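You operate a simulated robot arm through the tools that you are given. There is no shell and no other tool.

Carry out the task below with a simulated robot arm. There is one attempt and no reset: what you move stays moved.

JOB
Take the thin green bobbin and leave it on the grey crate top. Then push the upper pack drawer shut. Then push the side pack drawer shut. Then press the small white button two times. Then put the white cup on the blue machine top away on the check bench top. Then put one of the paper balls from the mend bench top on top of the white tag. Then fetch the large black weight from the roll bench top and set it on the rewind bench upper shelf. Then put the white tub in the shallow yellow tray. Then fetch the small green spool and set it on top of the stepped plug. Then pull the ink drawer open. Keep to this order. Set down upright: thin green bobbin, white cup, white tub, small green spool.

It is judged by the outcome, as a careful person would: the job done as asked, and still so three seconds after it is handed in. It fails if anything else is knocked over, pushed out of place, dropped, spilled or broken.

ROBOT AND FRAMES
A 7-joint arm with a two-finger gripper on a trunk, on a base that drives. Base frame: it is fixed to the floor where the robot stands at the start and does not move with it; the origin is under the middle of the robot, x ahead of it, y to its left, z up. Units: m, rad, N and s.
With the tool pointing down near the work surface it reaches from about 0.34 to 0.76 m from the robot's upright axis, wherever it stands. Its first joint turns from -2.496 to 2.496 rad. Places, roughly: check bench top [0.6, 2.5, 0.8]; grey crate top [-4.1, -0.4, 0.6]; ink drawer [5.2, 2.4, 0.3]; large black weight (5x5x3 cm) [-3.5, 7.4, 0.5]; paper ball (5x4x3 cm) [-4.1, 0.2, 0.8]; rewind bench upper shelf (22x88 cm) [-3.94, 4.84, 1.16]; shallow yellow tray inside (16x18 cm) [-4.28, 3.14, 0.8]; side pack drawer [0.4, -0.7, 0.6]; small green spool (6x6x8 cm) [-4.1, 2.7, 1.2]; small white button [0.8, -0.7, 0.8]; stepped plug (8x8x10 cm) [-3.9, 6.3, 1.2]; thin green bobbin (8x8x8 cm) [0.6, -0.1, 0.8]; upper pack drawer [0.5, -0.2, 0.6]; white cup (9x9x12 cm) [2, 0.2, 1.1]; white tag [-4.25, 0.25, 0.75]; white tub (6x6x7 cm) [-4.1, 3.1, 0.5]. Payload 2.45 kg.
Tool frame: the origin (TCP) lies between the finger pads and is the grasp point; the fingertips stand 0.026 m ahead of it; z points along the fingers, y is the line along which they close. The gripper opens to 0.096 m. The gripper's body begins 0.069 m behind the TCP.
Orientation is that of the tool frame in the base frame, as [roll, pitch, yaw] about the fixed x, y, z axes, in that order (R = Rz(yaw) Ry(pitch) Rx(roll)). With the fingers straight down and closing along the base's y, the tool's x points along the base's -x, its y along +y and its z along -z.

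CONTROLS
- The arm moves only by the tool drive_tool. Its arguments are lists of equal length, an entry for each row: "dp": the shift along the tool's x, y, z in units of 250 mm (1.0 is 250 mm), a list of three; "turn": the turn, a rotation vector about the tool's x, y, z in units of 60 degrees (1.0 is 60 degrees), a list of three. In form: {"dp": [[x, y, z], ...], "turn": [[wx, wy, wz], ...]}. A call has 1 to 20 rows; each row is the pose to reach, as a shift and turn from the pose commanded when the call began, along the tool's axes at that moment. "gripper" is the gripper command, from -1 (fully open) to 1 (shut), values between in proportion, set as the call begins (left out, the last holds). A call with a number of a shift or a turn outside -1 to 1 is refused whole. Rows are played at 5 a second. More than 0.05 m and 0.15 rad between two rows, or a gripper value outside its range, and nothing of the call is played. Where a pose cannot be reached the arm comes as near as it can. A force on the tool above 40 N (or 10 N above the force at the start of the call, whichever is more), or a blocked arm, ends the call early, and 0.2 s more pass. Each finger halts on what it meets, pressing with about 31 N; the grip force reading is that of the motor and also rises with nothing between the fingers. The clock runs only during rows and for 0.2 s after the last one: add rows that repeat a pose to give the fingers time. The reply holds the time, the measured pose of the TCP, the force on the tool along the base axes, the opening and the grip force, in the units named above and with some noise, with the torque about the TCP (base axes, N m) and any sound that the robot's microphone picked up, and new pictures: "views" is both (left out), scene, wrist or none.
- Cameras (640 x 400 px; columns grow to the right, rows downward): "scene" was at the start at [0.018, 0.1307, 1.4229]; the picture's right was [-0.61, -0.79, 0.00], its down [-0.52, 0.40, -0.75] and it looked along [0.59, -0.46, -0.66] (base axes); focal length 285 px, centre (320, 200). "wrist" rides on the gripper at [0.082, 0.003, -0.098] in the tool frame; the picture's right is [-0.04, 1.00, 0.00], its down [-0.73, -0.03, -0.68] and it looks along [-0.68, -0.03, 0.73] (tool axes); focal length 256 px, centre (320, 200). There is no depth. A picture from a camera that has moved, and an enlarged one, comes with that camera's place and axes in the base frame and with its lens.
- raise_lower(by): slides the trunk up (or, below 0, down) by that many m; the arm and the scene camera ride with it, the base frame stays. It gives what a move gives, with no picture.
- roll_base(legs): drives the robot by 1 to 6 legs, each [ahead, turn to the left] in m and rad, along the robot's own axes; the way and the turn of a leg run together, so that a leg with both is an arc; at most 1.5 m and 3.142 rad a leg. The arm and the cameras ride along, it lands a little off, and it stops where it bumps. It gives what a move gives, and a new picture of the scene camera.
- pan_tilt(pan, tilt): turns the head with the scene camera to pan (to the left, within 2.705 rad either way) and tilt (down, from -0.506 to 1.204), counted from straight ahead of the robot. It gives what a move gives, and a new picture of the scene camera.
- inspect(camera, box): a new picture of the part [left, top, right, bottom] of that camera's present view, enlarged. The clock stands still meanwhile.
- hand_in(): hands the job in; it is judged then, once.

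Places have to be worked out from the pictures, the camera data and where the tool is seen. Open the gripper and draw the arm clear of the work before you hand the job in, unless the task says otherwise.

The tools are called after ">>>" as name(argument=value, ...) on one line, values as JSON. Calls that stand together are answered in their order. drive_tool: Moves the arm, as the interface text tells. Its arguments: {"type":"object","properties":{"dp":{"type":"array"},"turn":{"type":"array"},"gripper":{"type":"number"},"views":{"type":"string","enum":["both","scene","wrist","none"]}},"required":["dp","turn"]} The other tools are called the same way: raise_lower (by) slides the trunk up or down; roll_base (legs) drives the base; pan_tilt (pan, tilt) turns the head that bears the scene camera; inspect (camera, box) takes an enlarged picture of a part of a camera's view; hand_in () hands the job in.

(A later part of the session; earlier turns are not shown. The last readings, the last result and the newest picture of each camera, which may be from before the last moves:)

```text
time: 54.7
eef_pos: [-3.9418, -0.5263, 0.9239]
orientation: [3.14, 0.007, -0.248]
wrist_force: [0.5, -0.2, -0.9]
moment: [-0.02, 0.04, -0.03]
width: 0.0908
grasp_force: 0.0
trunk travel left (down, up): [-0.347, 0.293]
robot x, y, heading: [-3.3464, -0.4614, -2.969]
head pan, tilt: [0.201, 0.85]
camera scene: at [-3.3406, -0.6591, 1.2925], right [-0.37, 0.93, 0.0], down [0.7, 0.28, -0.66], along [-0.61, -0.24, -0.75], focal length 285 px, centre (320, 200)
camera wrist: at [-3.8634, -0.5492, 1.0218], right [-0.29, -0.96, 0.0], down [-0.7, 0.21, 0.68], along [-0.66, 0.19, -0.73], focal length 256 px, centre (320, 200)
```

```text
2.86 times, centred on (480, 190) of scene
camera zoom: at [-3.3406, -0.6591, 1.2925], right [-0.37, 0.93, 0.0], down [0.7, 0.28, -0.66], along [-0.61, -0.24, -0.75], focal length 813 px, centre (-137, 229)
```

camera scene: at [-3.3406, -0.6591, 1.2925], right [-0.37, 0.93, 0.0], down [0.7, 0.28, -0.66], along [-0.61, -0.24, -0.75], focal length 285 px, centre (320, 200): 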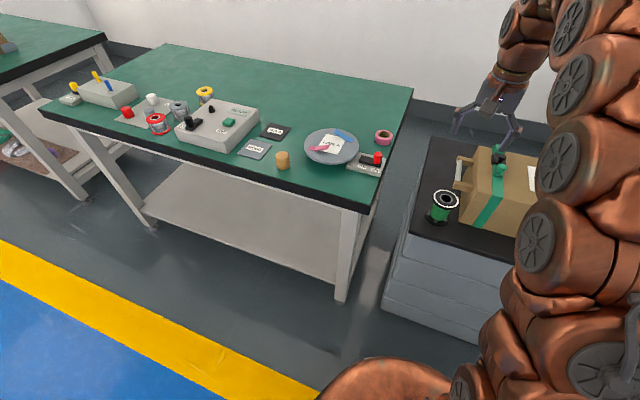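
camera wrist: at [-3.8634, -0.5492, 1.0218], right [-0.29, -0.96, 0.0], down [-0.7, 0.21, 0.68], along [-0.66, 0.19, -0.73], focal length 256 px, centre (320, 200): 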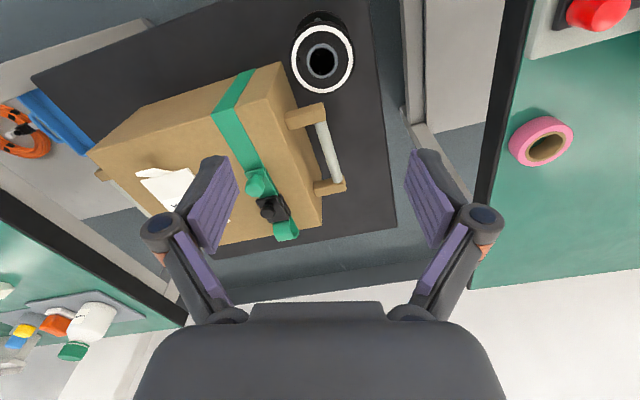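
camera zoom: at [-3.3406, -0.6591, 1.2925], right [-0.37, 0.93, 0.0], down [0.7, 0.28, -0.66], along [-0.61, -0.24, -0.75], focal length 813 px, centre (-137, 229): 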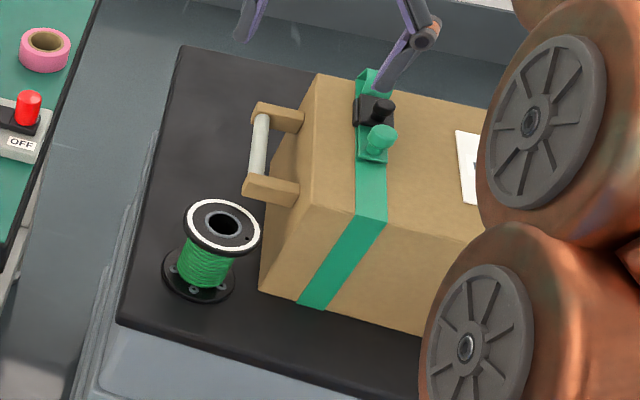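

The bobbin stands upright on the crate top, clear of the box. Now I back away, turn round and return towards the pack bench to look at its drawers.

>>> drive_tool(dp=[[0.15, 0, 0], [0.3, 0, -0.1], [0.45, 0, -0.2], [0.6, 0, -0.3], [0.6, 0, -0.3]], turn=[[0, 0, 0], [0, 0, 0], [0, 0, 0], [0, 0, 0], [0, 0, 0]], gripper=1, views="none")

>>> roll_base(legs=[[-0.8, 0], [0, 3.0]])

>>> pan_tilt(pan=-0.1, tilt=0.3)

```text
time: 55.9
eef_pos: [-3.7941, -0.5667, 0.9973]
orientation: [3.141, 0.007, -0.25]
wrist_force: [-0.1, 0.1, -0.1]
moment: [-0.02, -0.03, 0.0]
width: 0.0001
grasp_force: 20.4
trunk travel left (down, up): [-0.347, 0.293]
robot x, y, heading: [-3.3475, -0.4583, -2.965]
head pan, tilt: [0.201, 0.85]
```

```text
time: 67.1
eef_pos: [-2.1274, -0.2695, 0.9972]
orientation: [3.139, 0.007, 2.764]
wrist_force: [-0.4, -0.3, -0.1]
moment: [-0.01, 0.01, 0.01]
width: 0.0001
grasp_force: 28.3
trunk travel left (down, up): [-0.347, 0.293]
robot x, y, heading: [-2.5817, -0.3177, 0.046]
head pan, tilt: [0.201, 0.85]
camera scene: at [-2.5624, -0.1188, 1.2925], right [0.25, -0.97, 0.0], down [-0.73, -0.18, -0.66], along [0.64, 0.16, -0.75], focal length 285 px, centre (320, 200)
```

scene: 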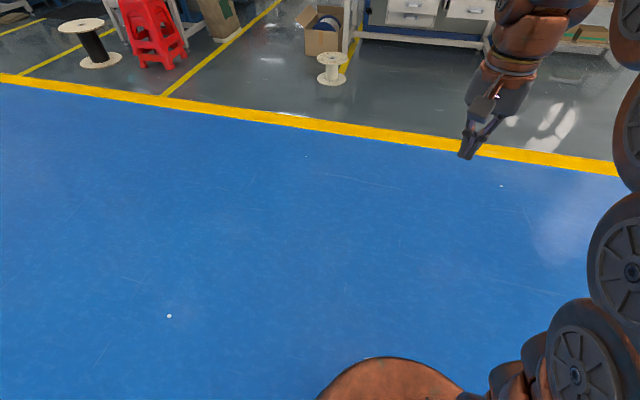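

```text
time: 68.1
eef_pos: [-2.1268, -0.2702, 0.9967]
orientation: [3.139, 0.008, 2.764]
wrist_force: [1.0, 0.5, 0.2]
moment: [0.05, -0.03, -0.02]
width: 0.0
grasp_force: 28.5
trunk travel left (down, up): [-0.347, 0.293]
robot x, y, heading: [-2.5859, -0.3174, 0.049]
head pan, tilt: [-0.099, 0.3]
camera scene: at [-2.545, -0.1428, 1.3408], right [-0.05, -1.0, 0.0], down [-0.3, 0.02, -0.95], along [0.95, -0.05, -0.3], focal length 285 px, centre (320, 200)
```

scene: 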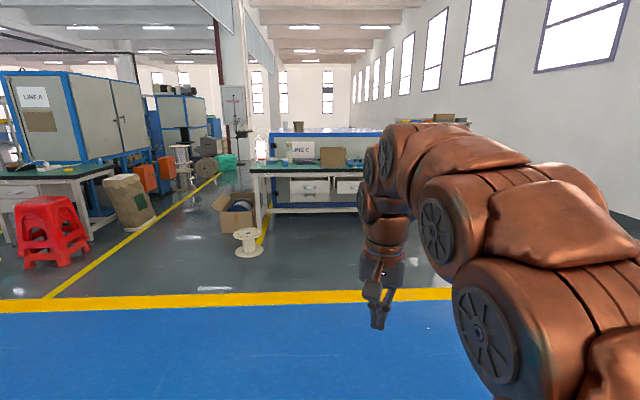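

The way to the pack bench is clear. I drive about 1.9 m ahead to stand back from the drawers.

>>> roll_base(legs=[[1.1, -0.06], [0.8, 0]])

>>> pan_tilt(pan=-0.3, tilt=0.65)

```text
time: 77.7
eef_pos: [-0.2214, -0.3166, 0.9973]
orientation: [3.139, 0.008, 2.685]
wrist_force: [-0.2, -0.3, 0.1]
moment: [0.0, 0.0, -0.01]
width: 0.0001
grasp_force: 28.1
trunk travel left (down, up): [-0.347, 0.293]
robot x, y, heading: [-0.6764, -0.329, -0.032]
head pan, tilt: [-0.099, 0.3]
camera scene: at [-0.6287, -0.1559, 1.3409], right [-0.13, -0.99, 0.0], down [-0.29, 0.04, -0.96], along [0.95, -0.13, -0.3], focal length 285 px, centre (320, 200)
```

scene: 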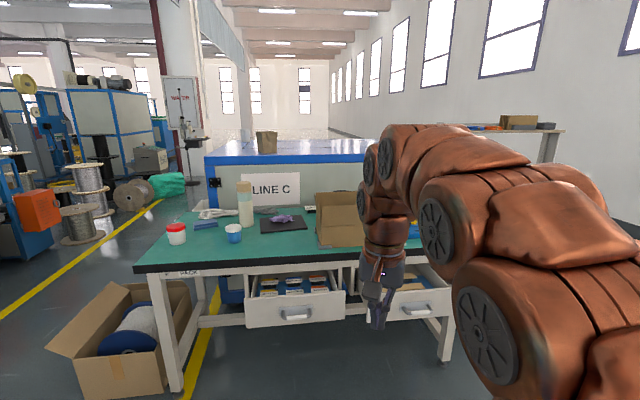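

```text
time: 78.5
eef_pos: [-0.2228, -0.316, 0.9987]
orientation: [3.141, 0.006, 2.684]
wrist_force: [-0.4, -0.1, 0.4]
moment: [-0.03, -0.01, -0.02]
width: 0.0
grasp_force: 28.5
trunk travel left (down, up): [-0.347, 0.293]
robot x, y, heading: [-0.6855, -0.3325, -0.035]
head pan, tilt: [-0.3, 0.649]
camera scene: at [-0.6392, -0.1719, 1.3092], right [-0.33, -0.94, 0.0], down [-0.57, 0.2, -0.8], along [0.75, -0.26, -0.6], focal length 285 px, centre (320, 200)
```

scene: 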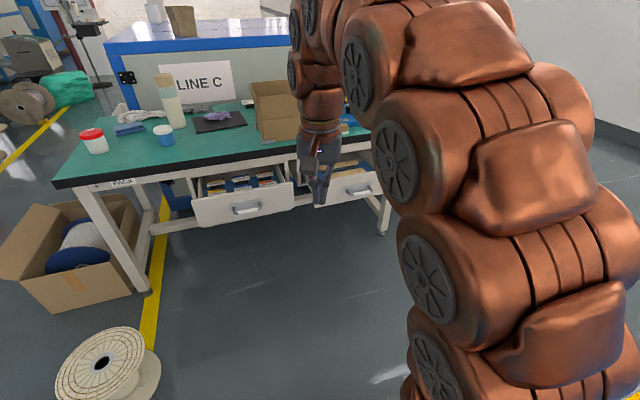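

Both drawers are visible, open by perhaps 17 cm and facing the robot. I zoom in on their fronts to place the pushing points.

>>> inspect(camera="scene", box=[160, 140, 410, 280])

>>> inspect(camera="wrist", box=[0, 0, 640, 400])

```text
2.56 times, centred on (285, 210) of scene
camera zoom: at [-0.6392, -0.1719, 1.3092], right [-0.33, -0.94, 0.0], down [-0.57, 0.2, -0.8], along [0.75, -0.26, -0.6], focal length 729 px, centre (410, 174)
```

zoom: 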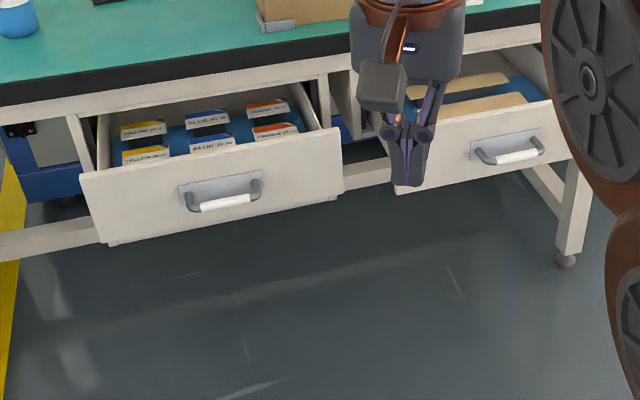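

```text
1.00 times, centred on (320, 200) of wrist (not enlarged: the box is as wide or as high as the picture)
camera zoom: at [-0.2946, -0.2769, 1.0951], right [0.48, 0.88, 0.0], down [0.64, -0.35, 0.68], along [0.6, -0.33, -0.73], focal length 256 px, centre (320, 200)
```

zoom: 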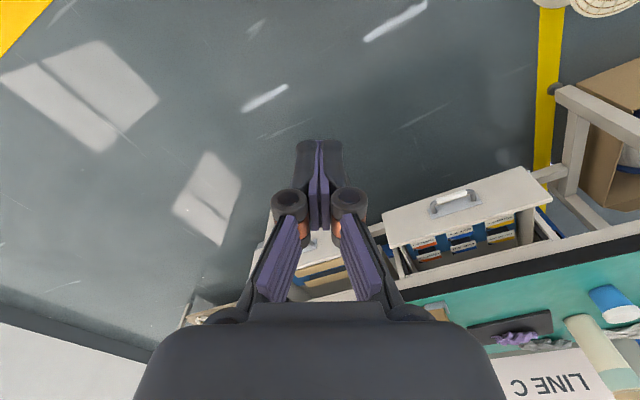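

Triangulating both cameras puts the left drawer handle at about (0.28, -0.187, 0.609), panel face near x≈0.31, spanning y 0 to -0.38, z 0.54–0.675. I'll push the panel with closed, forward-pointing fingers beside the handle; first I drive 0.34 m closer and square the tool.

>>> roll_base(legs=[[0.34, 0.03]])

>>> drive_tool(dp=[[0, 0, 0.05], [0, 0, 0.1], [0, 0, 0.2], [0, 0, 0.3], [0, 0, 0.3]], turn=[[0, 0, -0.1], [0, 0, -0.2], [0, 0, -0.3], [0, 0, -0.42], [0, 0, -0.42]], gripper=1)

```text
time: 80.7
eef_pos: [0.1109, -0.3049, 0.9981]
orientation: [3.139, 0.006, 2.72]
wrist_force: [-0.5, -0.1, -0.3]
moment: [0.03, 0.03, -0.02]
width: 0.0001
grasp_force: 28.5
trunk travel left (down, up): [-0.347, 0.293]
robot x, y, heading: [-0.3446, -0.334, 0.004]
head pan, tilt: [-0.3, 0.649]
camera scene: at [-0.3103, -0.1757, 1.3091], right [-0.29, -0.96, 0.0], down [-0.58, 0.18, -0.8], along [0.76, -0.23, -0.6], focal length 285 px, centre (320, 200)
```

scene: 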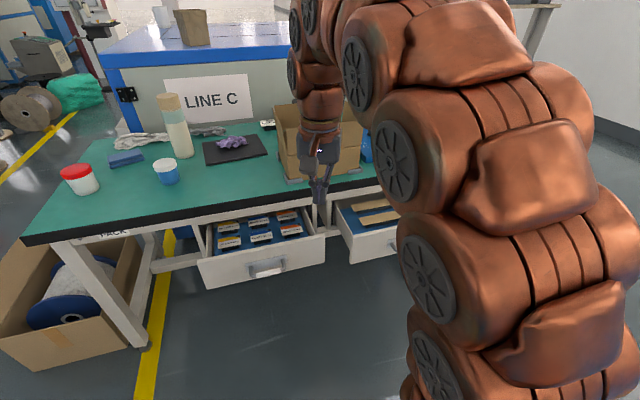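

```text
time: 81.9
eef_pos: [0.1112, -0.3048, 0.9232]
orientation: [-3.14, 0.009, -3.122]
wrist_force: [-0.8, 0.3, -0.4]
moment: [0.0, 0.0, 0.01]
width: 0.0
grasp_force: 28.1
trunk travel left (down, up): [-0.347, 0.293]
robot x, y, heading: [-0.3458, -0.3329, -0.0]
head pan, tilt: [-0.3, 0.649]
camera scene: at [-0.3103, -0.1757, 1.3091], right [-0.29, -0.96, 0.0], down [-0.58, 0.18, -0.8], along [0.76, -0.23, -0.6], focal length 285 px, centre (320, 200)
camera wrist: at [0.0298, -0.3037, 1.0206], right [0.02, 1.0, 0.0], down [0.73, -0.01, 0.69], along [0.68, -0.01, -0.73], focal length 256 px, centre (320, 200)
```

scene: 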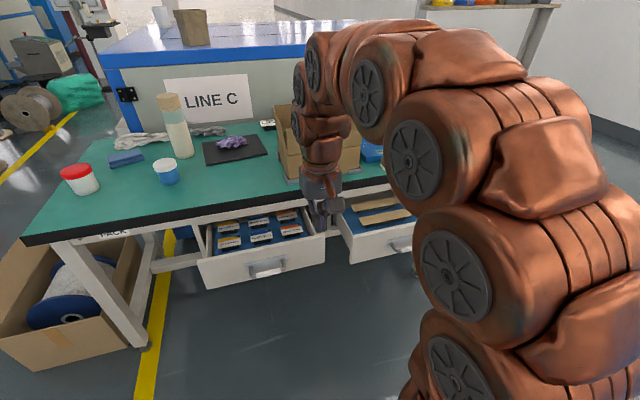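
wrist: 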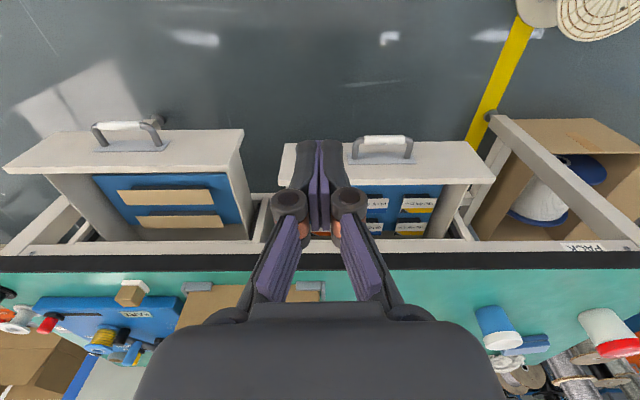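

The wrist view gives the right drawer handle at about (0.23, -0.65) and its panel from y -0.43 to -0.83; the left drawer panel is free right of its handle around y≈-0.31, straight ahead of me. I start tilting the tool forward (first 60°) while lowering in front of the drawers.

>>> drive_tool(dp=[[-0.03, 0, 0.05], [-0.07, 0, 0.11], [-0.11, 0, 0.17], [-0.16, -0.01, 0.23], [-0.21, -0.01, 0.29], [-0.25, -0.02, 0.35], [-0.27, -0.02, 0.4], [-0.28, -0.02, 0.45], [-0.28, -0.02, 0.45]], turn=[[0, -0.125, 0], [0, -0.25, 0], [0, -0.375, 0], [0, -0.5, 0], [0, -0.625, 0], [0, -0.75, 0], [0, -0.875, 0], [0, -1.0, 0], [0, -1.0, 0]])

```text
time: 83.9
eef_pos: [0.248, -0.3116, 0.8436]
orientation: [-3.139, 1.051, -3.119]
wrist_force: [0.6, -1.0, 0.2]
moment: [-0.01, -0.01, 0.0]
width: 0.0001
grasp_force: 28.7
out of reach, approached as far as the arm can: row 7, 8, 9
trunk travel left (down, up): [-0.347, 0.293]
robot x, y, heading: [-0.3415, -0.331, 0.003]
head pan, tilt: [-0.3, 0.649]
camera scene: at [-0.3105, -0.1757, 1.3091], right [-0.29, -0.96, 0.0], down [-0.58, 0.18, -0.8], along [0.76, -0.23, -0.6], focal length 285 px, centre (320, 200)
camera wrist: at [0.1216, -0.3093, 0.8206], right [0.0, 1.0, 0.03], down [-0.23, -0.03, 0.97], along [0.97, -0.01, 0.23], focal length 256 px, centre (320, 200)
```

scene: 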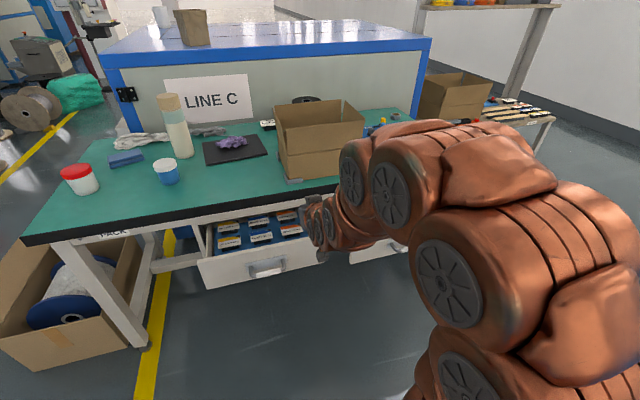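
wrist: 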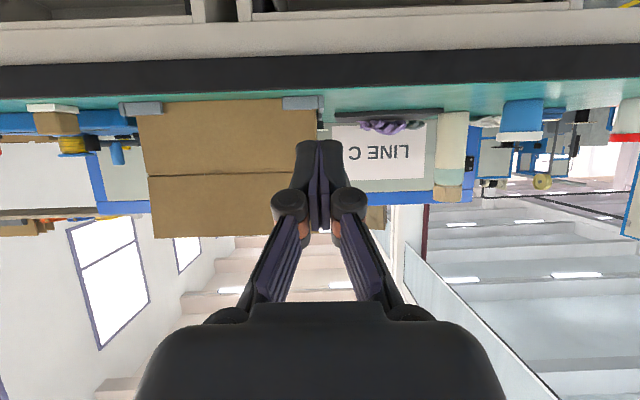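

The tilted tool can't get that close to the trunk, so I back the base up 0.12 m, finish tilting to horizontal, then lower the trunk to drawer height.

>>> roll_base(legs=[[-0.12, 0]])

>>> drive_tool(dp=[[-0.03, 0, 0.05], [-0.06, 0, 0.1], [-0.09, 0, 0.15], [-0.12, 0, 0.208], [-0.12, 0, 0.208]], turn=[[0, -0.125, 0], [0, -0.25, 0], [0, -0.375, 0], [0, -0.49, 0], [0, -0.49, 0]])

```text
time: 85.1
eef_pos: [0.1269, -0.3125, 0.8431]
orientation: [-3.139, 1.05, -3.122]
wrist_force: [-0.8, 0.1, -0.1]
moment: [0.02, -0.04, -0.01]
width: 0.0
grasp_force: 28.9
trunk travel left (down, up): [-0.347, 0.293]
robot x, y, heading: [-0.464, -0.3339, 0.004]
head pan, tilt: [-0.3, 0.649]
camera scene: at [-0.4296, -0.1761, 1.3091], right [-0.29, -0.96, 0.0], down [-0.58, 0.18, -0.8], along [0.76, -0.23, -0.6], focal length 285 px, centre (320, 200)
```

scene: 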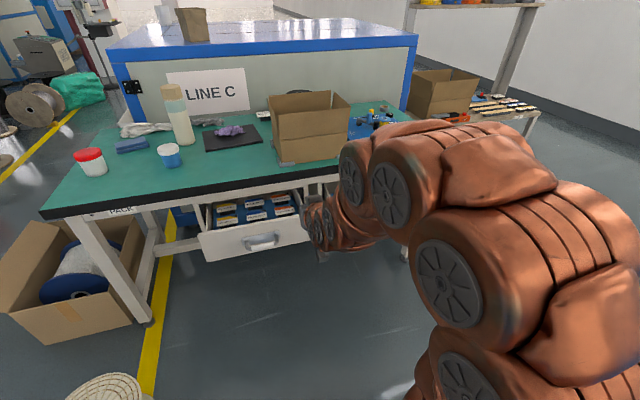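

```text
time: 86.3
eef_pos: [0.2155, -0.3041, 0.8584]
orientation: [3.134, 1.567, -3.132]
wrist_force: [-0.6, 1.4, 0.6]
moment: [-0.03, -0.01, -0.05]
width: 0.0001
grasp_force: 28.4
out of reach, approached as far as the arm can: row 1, 2, 3, 4, 5
trunk travel left (down, up): [-0.347, 0.293]
robot x, y, heading: [-0.4629, -0.3292, -0.002]
head pan, tilt: [-0.3, 0.649]
camera scene: at [-0.4295, -0.176, 1.3091], right [-0.29, -0.96, 0.0], down [-0.58, 0.18, -0.8], along [0.76, -0.23, -0.6], focal length 285 px, centre (320, 200)
camera wrist: at [0.1169, -0.3017, 0.7761], right [-0.02, 1.0, 0.04], down [-0.67, -0.04, 0.74], along [0.74, -0.01, 0.67], focal length 256 px, centre (320, 200)
```

scene: 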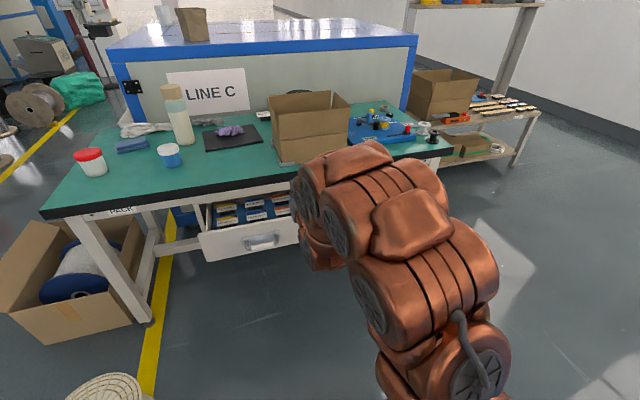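
wrist: 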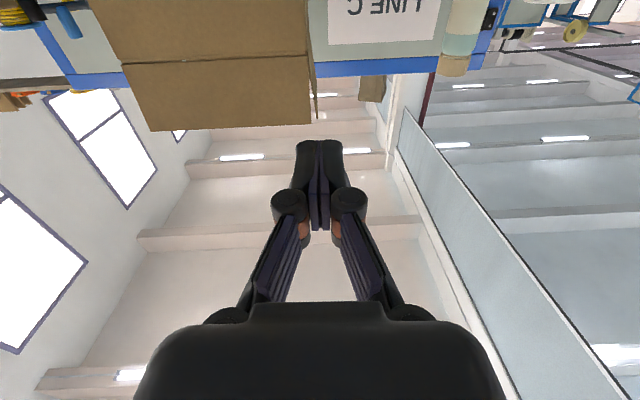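

The tool is horizontal at (0.216, -0.304, 0.858), tips short of the panel. I lower the trunk 0.25 m to bring it to z≈0.61.

>>> raise_lower(by=-0.25)

>>> pan_tilt(pan=-0.3, tilt=0.55)

```text
time: 88.9
eef_pos: [0.2155, -0.3036, 0.6063]
orientation: [-2.997, 1.563, -2.98]
wrist_force: [0.0, 0.7, 0.5]
moment: [-0.03, 0.0, 0.0]
width: 0.0
grasp_force: 28.6
trunk travel left (down, up): [-0.097, 0.543]
robot x, y, heading: [-0.4659, -0.3314, 0.003]
head pan, tilt: [-0.3, 0.649]
```

```text
time: 89.6
eef_pos: [0.2155, -0.3046, 0.6075]
orientation: [-2.994, 1.564, -2.977]
wrist_force: [-0.4, 0.0, -0.6]
moment: [0.01, -0.02, 0.03]
width: 0.0
grasp_force: 28.0
trunk travel left (down, up): [-0.097, 0.543]
robot x, y, heading: [-0.4641, -0.3356, -0.001]
head pan, tilt: [-0.3, 0.55]
camera scene: at [-0.4267, -0.177, 1.0679], right [-0.29, -0.96, 0.0], down [-0.5, 0.15, -0.85], along [0.81, -0.25, -0.52], focal length 285 px, centre (320, 200)
```

scene: 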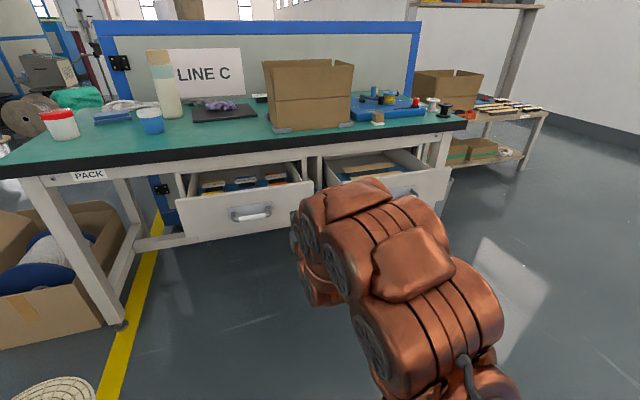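

Aligned with the panel right of its handle at z≈0.607. I push forward slowly, watching for contact and end-stop forces.

>>> drive_tool(dp=[[0, 0, 0.08], [0, 0, 0.16], [0, 0, 0.22], [0, 0, 0.28], [0, 0, 0.34], [0, 0, 0.4], [0, 0, 0.46], [0, 0, 0.52], [0, 0, 0.58]], turn=[[0, 0, 0], [0, 0, 0], [0, 0, 0], [0, 0, 0], [0, 0, 0], [0, 0, 0], [0, 0, 0], [0, 0, 0], [0, 0, 0]])

```text
time: 91.6
eef_pos: [0.3608, -0.3028, 0.6076]
orientation: [-2.955, 1.565, -2.937]
wrist_force: [-0.3, -0.2, 0.4]
moment: [0.01, 0.03, 0.0]
width: 0.0
grasp_force: 28.3
trunk travel left (down, up): [-0.097, 0.543]
robot x, y, heading: [-0.4616, -0.3341, 0.002]
head pan, tilt: [-0.3, 0.55]
camera scene: at [-0.4266, -0.177, 1.0679], right [-0.29, -0.96, 0.0], down [-0.5, 0.15, -0.85], along [0.81, -0.25, -0.52], focal length 285 px, centre (320, 200)
camera wrist: at [0.2621, -0.3004, 0.5259], right [-0.02, 1.0, 0.04], down [-0.67, -0.04, 0.74], along [0.74, -0.01, 0.67], focal length 256 px, centre (320, 200)
```

scene: 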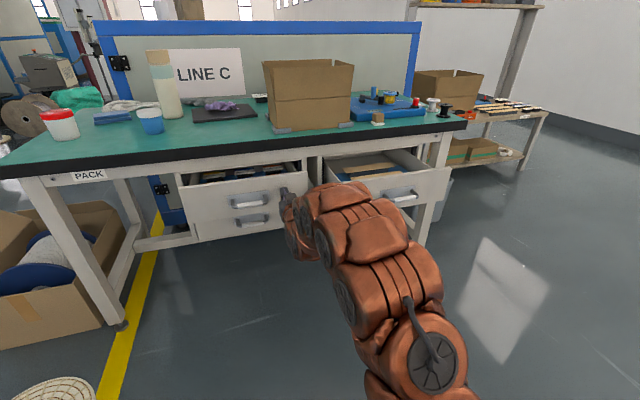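
wrist: 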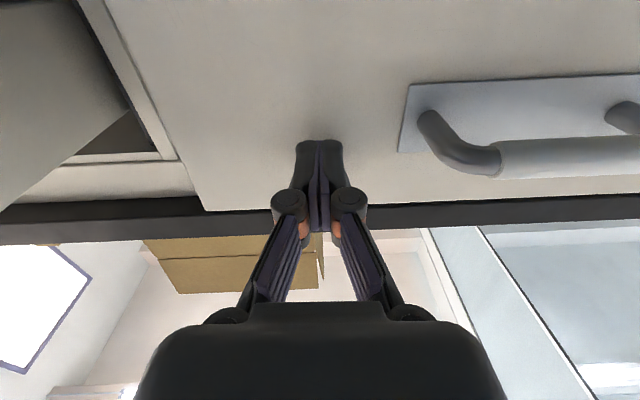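

The drawer is moving in with almost no force, and a shut lower drawer appears below it. I keep pushing to the stop.

>>> drive_tool(dp=[[0, 0, 0.05], [0, 0, 0.1], [0, 0, 0.15], [0, 0, 0.2], [0, 0, 0.24], [0, 0, 0.28], [0, 0, 0.32], [0, 0, 0.36], [0, 0, 0.4]], turn=[[0, 0, 0], [0, 0, 0], [0, 0, 0], [0, 0, 0], [0, 0, 0], [0, 0, 0], [0, 0, 0], [0, 0, 0], [0, 0, 0]])

>>> inspect(camera="scene", box=[160, 130, 460, 260])

```text
time: 93.6
eef_pos: [0.456, -0.3002, 0.6044]
orientation: [-3.053, 1.562, -3.033]
wrist_force: [-32.7, -0.1, 5.7]
moment: [-0.01, -0.42, -0.12]
width: 0.006
grasp_force: 28.2
trunk travel left (down, up): [-0.097, 0.543]
robot x, y, heading: [-0.4595, -0.334, 0.001]
head pan, tilt: [-0.3, 0.55]
stopped in row 9: the force on the tool passed its limit at 70 N (the readings are from after the stop); the commanded pose is now the measured one
camera scene: at [-0.4286, -0.177, 1.0681], right [-0.29, -0.96, 0.0], down [-0.5, 0.15, -0.85], along [0.82, -0.25, -0.52], focal length 285 px, centre (320, 200)
camera wrist: at [0.3578, -0.2976, 0.5239], right [-0.02, 1.0, 0.04], down [-0.67, -0.04, 0.74], along [0.74, -0.01, 0.67], focal length 256 px, centre (320, 200)
```

scene: 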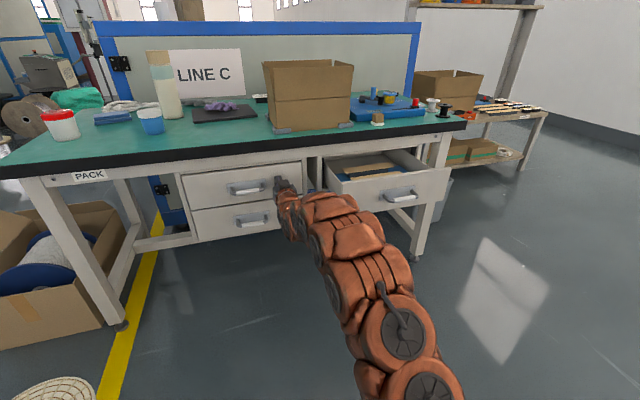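
wrist: 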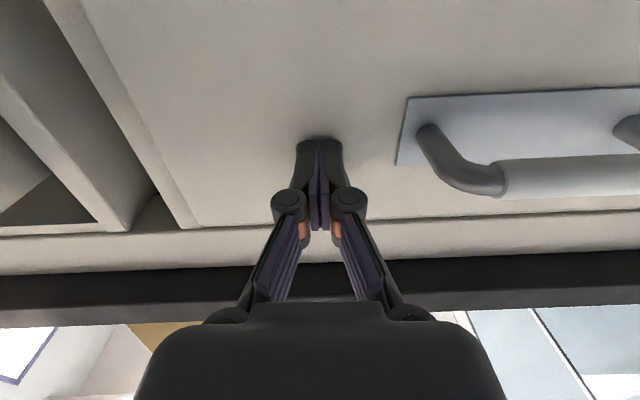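

```text
2.13 times, centred on (310, 195) of scene
camera zoom: at [-0.4286, -0.177, 1.0681], right [-0.29, -0.96, 0.0], down [-0.5, 0.15, -0.85], along [0.82, -0.25, -0.52], focal length 607 px, centre (341, 211)
```

zoom: 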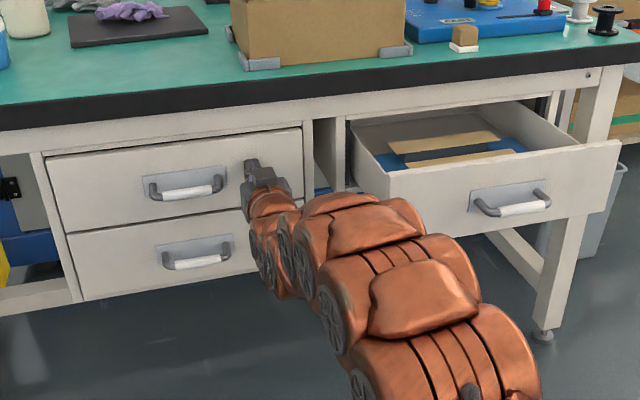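

The upper drawer is flush and at its stop. I retract the tool and back the base slightly, keeping clear of the side drawer.

>>> drive_tool(dp=[[0, 0, -0.1], [0, 0, -0.25], [0, 0, -0.4], [0, 0, -0.55], [0, 0, -0.7], [0, 0, -0.84], [0, 0, -0.94], [0, 0, -0.94]], turn=[[0, 0, 0], [0, 0, 0], [0, 0, 0], [0, 0, 0], [0, 0, 0], [0, 0, 0], [0, 0, 0], [0, 0, 0]], views="none")

>>> roll_base(legs=[[-0.12, 0]])

```text
time: 95.4
eef_pos: [0.2236, -0.3034, 0.6041]
orientation: [-3.068, 1.56, -3.05]
wrist_force: [0.5, 0.5, 0.0]
moment: [-0.01, -0.04, -0.01]
width: 0.0001
grasp_force: 28.6
trunk travel left (down, up): [-0.097, 0.543]
robot x, y, heading: [-0.4657, -0.3294, 0.001]
head pan, tilt: [-0.3, 0.55]
```

```text
time: 96.7
eef_pos: [0.1025, -0.3026, 0.6051]
orientation: [-3.052, 1.56, -3.033]
wrist_force: [-0.1, 1.0, 0.2]
moment: [-0.01, 0.03, 0.01]
width: 0.0
grasp_force: 28.5
trunk travel left (down, up): [-0.097, 0.543]
robot x, y, heading: [-0.5858, -0.3333, 0.004]
head pan, tilt: [-0.3, 0.55]
camera scene: at [-0.5474, -0.1772, 1.0679], right [-0.29, -0.96, 0.0], down [-0.5, 0.15, -0.85], along [0.81, -0.25, -0.52], focal length 285 px, centre (320, 200)
```

scene: 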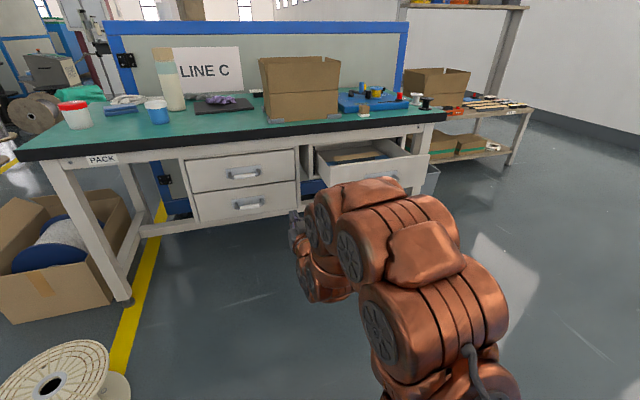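

Now I shift to y≈-0.508, opposite the part of the side drawer panel left of its handle.

>>> drive_tool(dp=[[0, -0.16, 0], [0, -0.32, 0], [0, -0.48, 0], [0, -0.64, 0], [0, -0.82, 0], [0, -0.82, 0.05], [0, -0.82, 0.1], [0, -0.82, 0.1]], turn=[[0, 0, 0], [0, 0, 0], [0, 0, 0], [0, 0, 0], [0, 0, 0], [0, 0, 0], [0, 0, 0], [0, 0, 0]])

>>> inspect(camera="scene", box=[260, 120, 460, 260])

```text
time: 98.5
eef_pos: [0.1321, -0.5068, 0.6024]
orientation: [-3.082, 1.559, -3.066]
wrist_force: [0.4, 0.1, -0.4]
moment: [0.01, -0.01, 0.02]
width: 0.0
grasp_force: 28.8
trunk travel left (down, up): [-0.097, 0.543]
robot x, y, heading: [-0.5867, -0.3319, 0.004]
head pan, tilt: [-0.3, 0.55]
camera scene: at [-0.5474, -0.1773, 1.0679], right [-0.29, -0.96, 0.0], down [-0.5, 0.15, -0.85], along [0.81, -0.25, -0.52], focal length 285 px, centre (320, 200)
camera wrist: at [0.0327, -0.5059, 0.5216], right [-0.02, 1.0, 0.04], down [-0.67, -0.04, 0.74], along [0.74, -0.01, 0.67], focal length 256 px, centre (320, 200)
```

scene: 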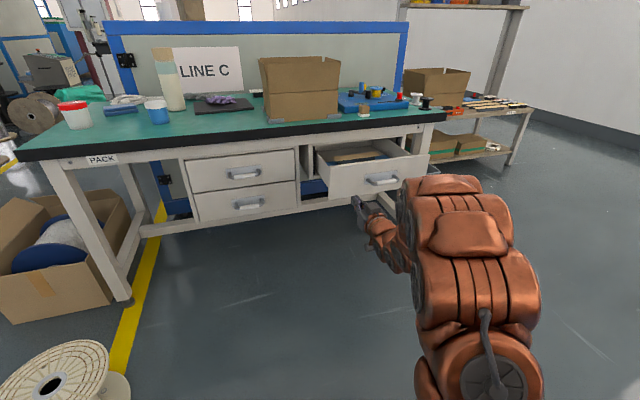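
wrist: 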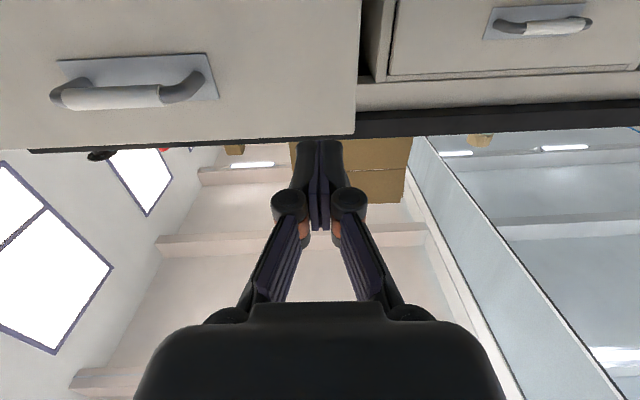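

```text
2.86 times, centred on (360, 190) of scene
camera zoom: at [-0.5474, -0.1773, 1.0679], right [-0.29, -0.96, 0.0], down [-0.5, 0.15, -0.85], along [0.81, -0.25, -0.52], focal length 813 px, centre (206, 229)
```

zoom: 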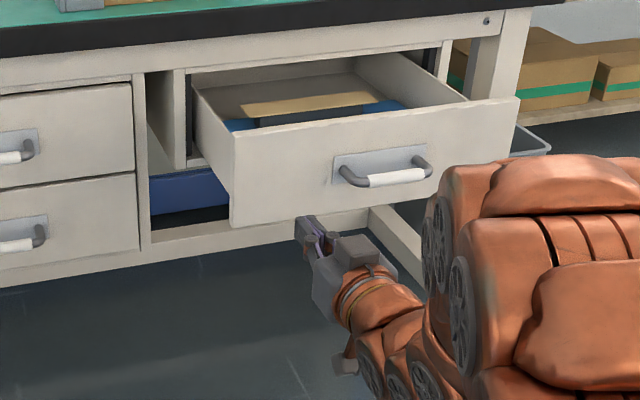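

The tips face the panel well inside its outline (handle is clear to the right). I push forward.

>>> drive_tool(dp=[[0, 0, 0.1], [0, 0, 0.2], [0, 0, 0.28], [0, 0, 0.35], [0, 0, 0.42], [0, 0, 0.49], [0, 0, 0.56], [0, 0, 0.63], [0, 0, 0.7], [0, 0, 0.77], [0, 0, 0.84]], turn=[[0, 0, 0], [0, 0, 0], [0, 0, 0], [0, 0, 0], [0, 0, 0], [0, 0, 0], [0, 0, 0], [0, 0, 0], [0, 0, 0], [0, 0, 0], [0, 0, 0]])

```text
time: 100.8
eef_pos: [0.3423, -0.5035, 0.6029]
orientation: [-3.047, 1.56, -3.03]
wrist_force: [0.2, 0.8, 0.8]
moment: [0.0, -0.03, -0.02]
width: 0.0
grasp_force: 28.8
trunk travel left (down, up): [-0.097, 0.543]
robot x, y, heading: [-0.589, -0.3299, 0.004]
head pan, tilt: [-0.3, 0.55]
camera scene: at [-0.5473, -0.1773, 1.0679], right [-0.29, -0.96, 0.0], down [-0.5, 0.15, -0.85], along [0.81, -0.25, -0.52], focal length 285 px, centre (320, 200)
camera wrist: at [0.2433, -0.5013, 0.5213], right [-0.02, 1.0, 0.04], down [-0.67, -0.04, 0.74], along [0.74, -0.01, 0.67], focal length 256 px, centre (320, 200)
```

scene: 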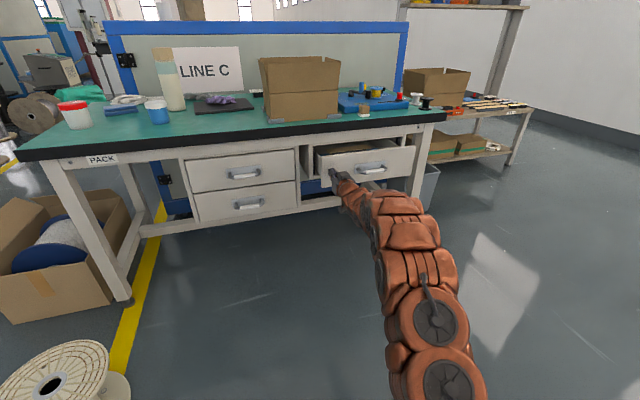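
wrist: 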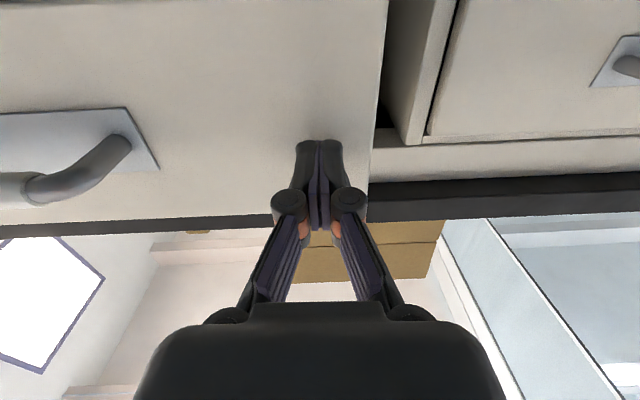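

The side drawer is going in. I continue pushing to its stop.

>>> drive_tool(dp=[[0, 0, 0.05], [0, 0, 0.11], [0, 0, 0.17], [0, 0, 0.23], [0, 0, 0.29], [0, 0, 0.34], [0, 0, 0.38], [0, 0, 0.42], [0, 0, 0.46], [0, 0, 0.5]], turn=[[0, 0, 0], [0, 0, 0], [0, 0, 0], [0, 0, 0], [0, 0, 0], [0, 0, 0], [0, 0, 0], [0, 0, 0], [0, 0, 0], [0, 0, 0]])

>>> inspect(camera="scene", box=[160, 110, 460, 260])

```text
time: 103.0
eef_pos: [0.4442, -0.498, 0.6016]
orientation: [-3.139, 1.557, -3.122]
wrist_force: [0.1, -0.2, -0.8]
moment: [0.02, 0.04, -0.02]
width: 0.0001
grasp_force: 28.1
out of reach, approached as far as the arm can: row 8, 9, 10
trunk travel left (down, up): [-0.097, 0.543]
robot x, y, heading: [-0.5797, -0.3317, 0.005]
head pan, tilt: [-0.3, 0.55]
camera scene: at [-0.5473, -0.1773, 1.0679], right [-0.29, -0.96, 0.0], down [-0.5, 0.15, -0.85], along [0.81, -0.25, -0.52], focal length 285 px, centre (320, 200)
camera wrist: at [0.3449, -0.4952, 0.5217], right [-0.02, 1.0, 0.04], down [-0.67, -0.04, 0.74], along [0.74, -0.01, 0.67], focal length 256 px, centre (320, 200)
```

scene: 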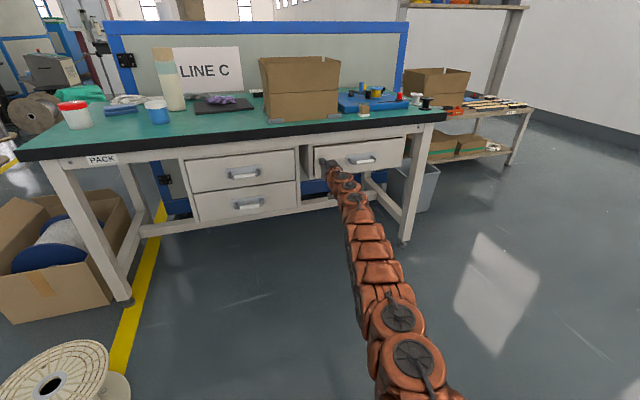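
wrist: 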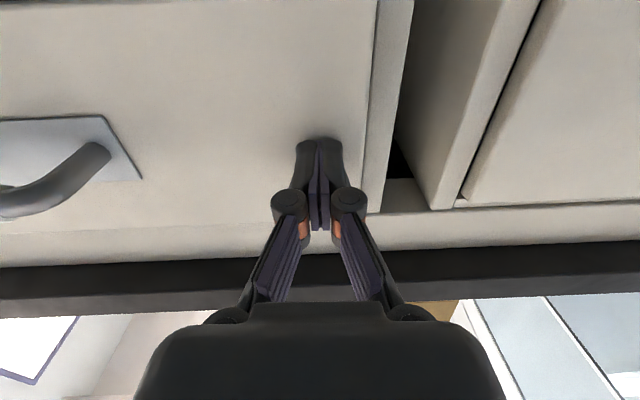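

```text
2.13 times, centred on (310, 185) of scene
camera zoom: at [-0.5473, -0.1773, 1.0679], right [-0.29, -0.96, 0.0], down [-0.5, 0.15, -0.85], along [0.81, -0.25, -0.52], focal length 607 px, centre (341, 232)
```

zoom: 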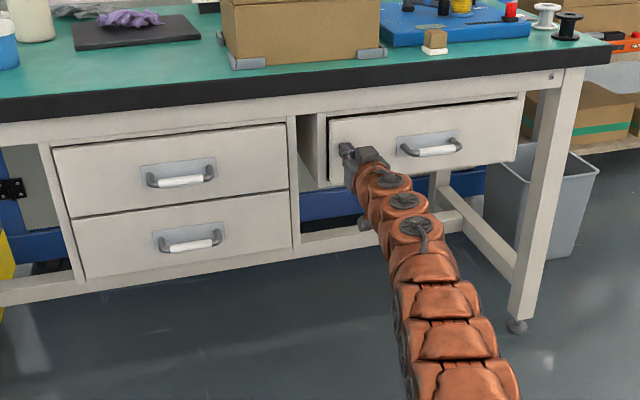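

The arm is at its reach limit with the drawer still about 1 cm out. I draw back a little, roll the base 0.1 m closer, and finish the push.

>>> drive_tool(dp=[[0, 0, -0.15], [0, 0, -0.3], [0, 0, -0.45], [0, 0, -0.6], [0, 0, -0.6]], turn=[[0, 0, 0], [0, 0, 0], [0, 0, 0], [0, 0, 0], [0, 0, 0]], views="none")

>>> roll_base(legs=[[0.1, 0]])

```text
time: 104.2
eef_pos: [0.2896, -0.4999, 0.6041]
orientation: [3.118, 1.558, 3.139]
wrist_force: [-0.4, 1.1, -0.3]
moment: [0.02, 0.01, -0.02]
width: 0.0001
grasp_force: 28.8
trunk travel left (down, up): [-0.097, 0.543]
robot x, y, heading: [-0.5853, -0.3342, 0.002]
head pan, tilt: [-0.3, 0.55]
```

```text
time: 105.4
eef_pos: [0.3895, -0.5002, 0.6033]
orientation: [-3.053, 1.558, -3.035]
wrist_force: [0.0, 0.5, 0.6]
moment: [0.01, -0.03, 0.04]
width: 0.0002
grasp_force: 29.0
trunk travel left (down, up): [-0.097, 0.543]
robot x, y, heading: [-0.4869, -0.333, 0.003]
head pan, tilt: [-0.3, 0.55]
camera scene: at [-0.4483, -0.1772, 1.0679], right [-0.29, -0.96, 0.0], down [-0.5, 0.15, -0.85], along [0.81, -0.25, -0.52], focal length 285 px, centre (320, 200)
```

scene: 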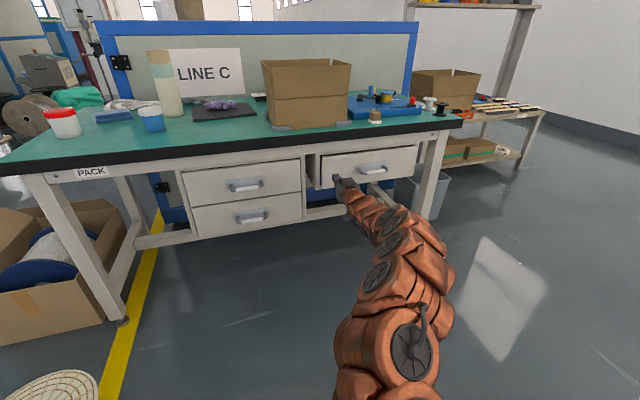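

>>> drive_tool(dp=[[0, 0, 0.08], [0, 0, 0.15], [0, 0, 0.2], [0, 0, 0.24], [0, 0, 0.28], [0, 0, 0.32], [0, 0, 0.35]], turn=[[0, 0, 0], [0, 0, 0], [0, 0, 0], [0, 0, 0], [0, 0, 0], [0, 0, 0], [0, 0, 0]])

>>> inspect(camera="scene", box=[160, 110, 460, 260])

```text
time: 106.6
eef_pos: [0.4553, -0.4982, 0.6032]
orientation: [-3.06, 1.559, -3.041]
wrist_force: [-32.2, 6.1, 4.7]
moment: [0.06, -0.43, 0.05]
width: 0.0058
grasp_force: 28.4
trunk travel left (down, up): [-0.097, 0.543]
robot x, y, heading: [-0.4895, -0.3354, 0.002]
head pan, tilt: [-0.3, 0.55]
stopped in row 5: the force on the tool passed its limit at 75 N (the readings are from after the stop); the commanded pose is now the measured one
camera scene: at [-0.4499, -0.1769, 1.068], right [-0.29, -0.96, 0.0], down [-0.5, 0.15, -0.85], along [0.82, -0.25, -0.52], focal length 285 px, centre (320, 200)
camera wrist: at [0.3566, -0.4965, 0.5218], right [-0.02, 1.0, 0.04], down [-0.67, -0.04, 0.74], along [0.74, -0.01, 0.67], focal length 256 px, centre (320, 200)
```

scene: 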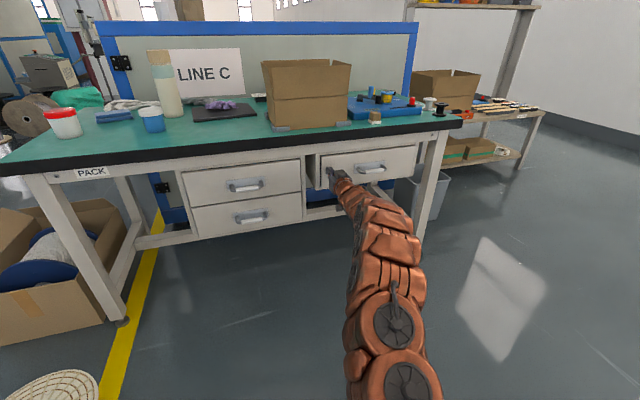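
wrist: 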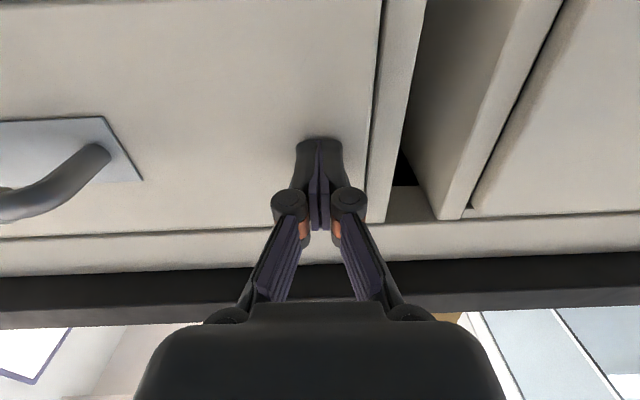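

```text
2.13 times, centred on (310, 185) of scene
camera zoom: at [-0.4499, -0.1769, 1.068], right [-0.29, -0.96, 0.0], down [-0.5, 0.15, -0.85], along [0.82, -0.25, -0.52], focal length 607 px, centre (341, 232)
```

zoom: 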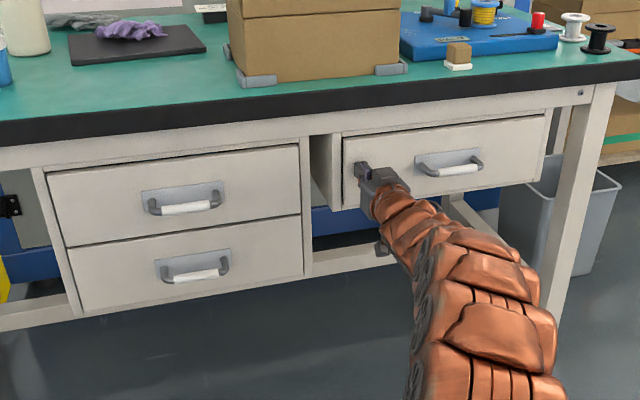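

Both drawers are shut at their stops. I retract, raise the trunk back and look at the control panel on the bench's right part for the small white button.

>>> drive_tool(dp=[[0, 0, -0.1], [0, 0, -0.25], [0, 0, -0.4], [0, 0, -0.55], [0, 0, -0.7], [0, 0, -0.85], [0, 0, -0.98], [0, 0, -0.98]], turn=[[0, 0, 0], [0, 0, 0], [0, 0, 0], [0, 0, 0], [0, 0, 0], [0, 0, 0], [0, 0, 0], [0, 0, 0]], views="none")

>>> raise_lower(by=0.37)

>>> pan_tilt(pan=-0.55, tilt=0.5)

>>> inspect(camera="scene", box=[220, 80, 420, 200])

```text
time: 108.4
eef_pos: [0.2119, -0.5021, 0.6049]
orientation: [-3.056, 1.559, -3.041]
wrist_force: [-0.2, -0.3, -0.7]
moment: [0.04, -0.03, -0.01]
width: 0.0
grasp_force: 28.7
trunk travel left (down, up): [-0.097, 0.543]
robot x, y, heading: [-0.4826, -0.3307, -0.001]
head pan, tilt: [-0.3, 0.55]
```

```text
time: 112.0
eef_pos: [0.2112, -0.5003, 0.973]
orientation: [-3.082, 1.556, -3.064]
wrist_force: [-0.7, -0.3, -0.7]
moment: [0.02, 0.03, -0.03]
width: 0.0
grasp_force: 28.7
trunk travel left (down, up): [-0.467, 0.173]
robot x, y, heading: [-0.4855, -0.3299, 0.008]
head pan, tilt: [-0.3, 0.55]
```

```text
time: 112.7
eef_pos: [0.213, -0.5016, 0.9738]
orientation: [-3.082, 1.555, -3.067]
wrist_force: [0.7, -1.3, 0.0]
moment: [0.04, 0.0, 0.01]
width: 0.0
grasp_force: 28.5
trunk travel left (down, up): [-0.467, 0.173]
robot x, y, heading: [-0.4864, -0.3365, 0.004]
head pan, tilt: [-0.55, 0.499]
camera scene: at [-0.4566, -0.1981, 1.4425], right [-0.52, -0.85, 0.0], down [-0.41, 0.25, -0.88], along [0.75, -0.46, -0.48], focal length 285 px, centre (320, 200)
```

scene: 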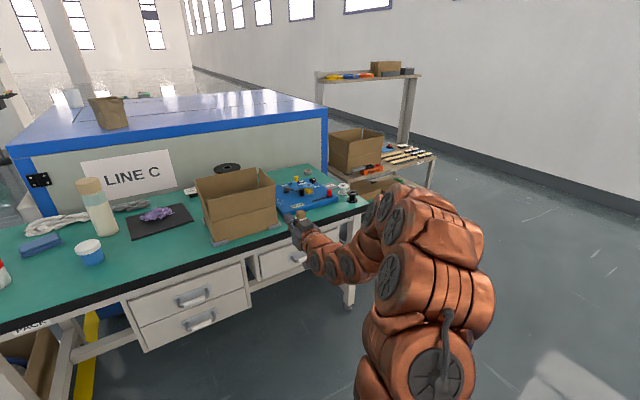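

```text
3.20 times, centred on (320, 140) of scene
camera zoom: at [-0.4566, -0.1981, 1.4425], right [-0.52, -0.85, 0.0], down [-0.41, 0.25, -0.88], along [0.75, -0.46, -0.48], focal length 911 px, centre (320, 392)
```

zoom: 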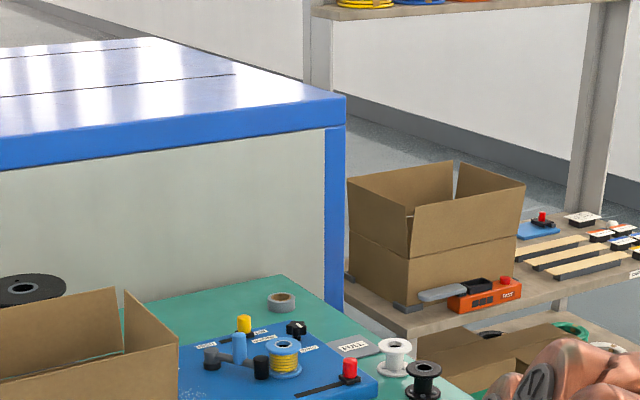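

The overhead part near the panel is partly hidden. I bring the tool back to pointing down and drive closer so the wrist camera can view the panel from above.

>>> drive_tool(dp=[[-0.03, 0, 0], [-0.06, 0, 0], [-0.1, 0, 0], [-0.14, 0, 0], [-0.18, 0, 0], [-0.22, 0, 0], [-0.26, 0, 0], [-0.3, 0, 0], [-0.3, 0, 0]], turn=[[0, 0.125, 0], [0, 0.25, 0], [0, 0.375, 0], [0, 0.5, 0], [0, 0.625, 0], [0, 0.75, 0], [0, 0.875, 0], [0, 1.0, 0], [0, 1.0, 0]], views="none")

>>> drive_tool(dp=[[0, 0, -0.04], [0, 0, -0.08], [0, 0, -0.12], [0, 0, -0.16], [0, 0, -0.16]], turn=[[0, 0.125, 0], [0, 0.25, 0], [0, 0.375, 0], [0, 0.485, 0], [0, 0.485, 0]], views="wrist")

```text
time: 114.7
eef_pos: [0.2128, -0.5003, 1.049]
orientation: [-3.141, 0.507, -3.123]
wrist_force: [0.3, 0.6, -0.5]
moment: [0.01, -0.03, -0.01]
width: 0.0
grasp_force: 29.0
trunk travel left (down, up): [-0.467, 0.173]
robot x, y, heading: [-0.482, -0.3292, 0.004]
head pan, tilt: [-0.55, 0.499]
```

```text
time: 115.9
eef_pos: [0.1695, -0.49, 1.0408]
orientation: [-3.141, 0.04, -3.127]
wrist_force: [0.0, 0.1, 0.4]
moment: [0.03, -0.02, 0.02]
width: 0.0
grasp_force: 28.2
out of reach, approached as far as the arm can: row 3, 4, 5
trunk travel left (down, up): [-0.467, 0.173]
robot x, y, heading: [-0.484, -0.3323, 0.004]
head pan, tilt: [-0.55, 0.499]
camera wrist: at [0.0844, -0.4871, 1.1353], right [0.02, 1.0, 0.0], down [0.71, -0.02, 0.71], along [0.71, -0.02, -0.71], focal length 256 px, centre (320, 200)
```

wrist: 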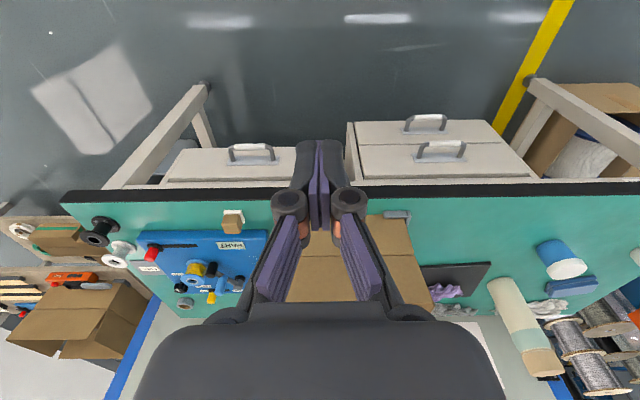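

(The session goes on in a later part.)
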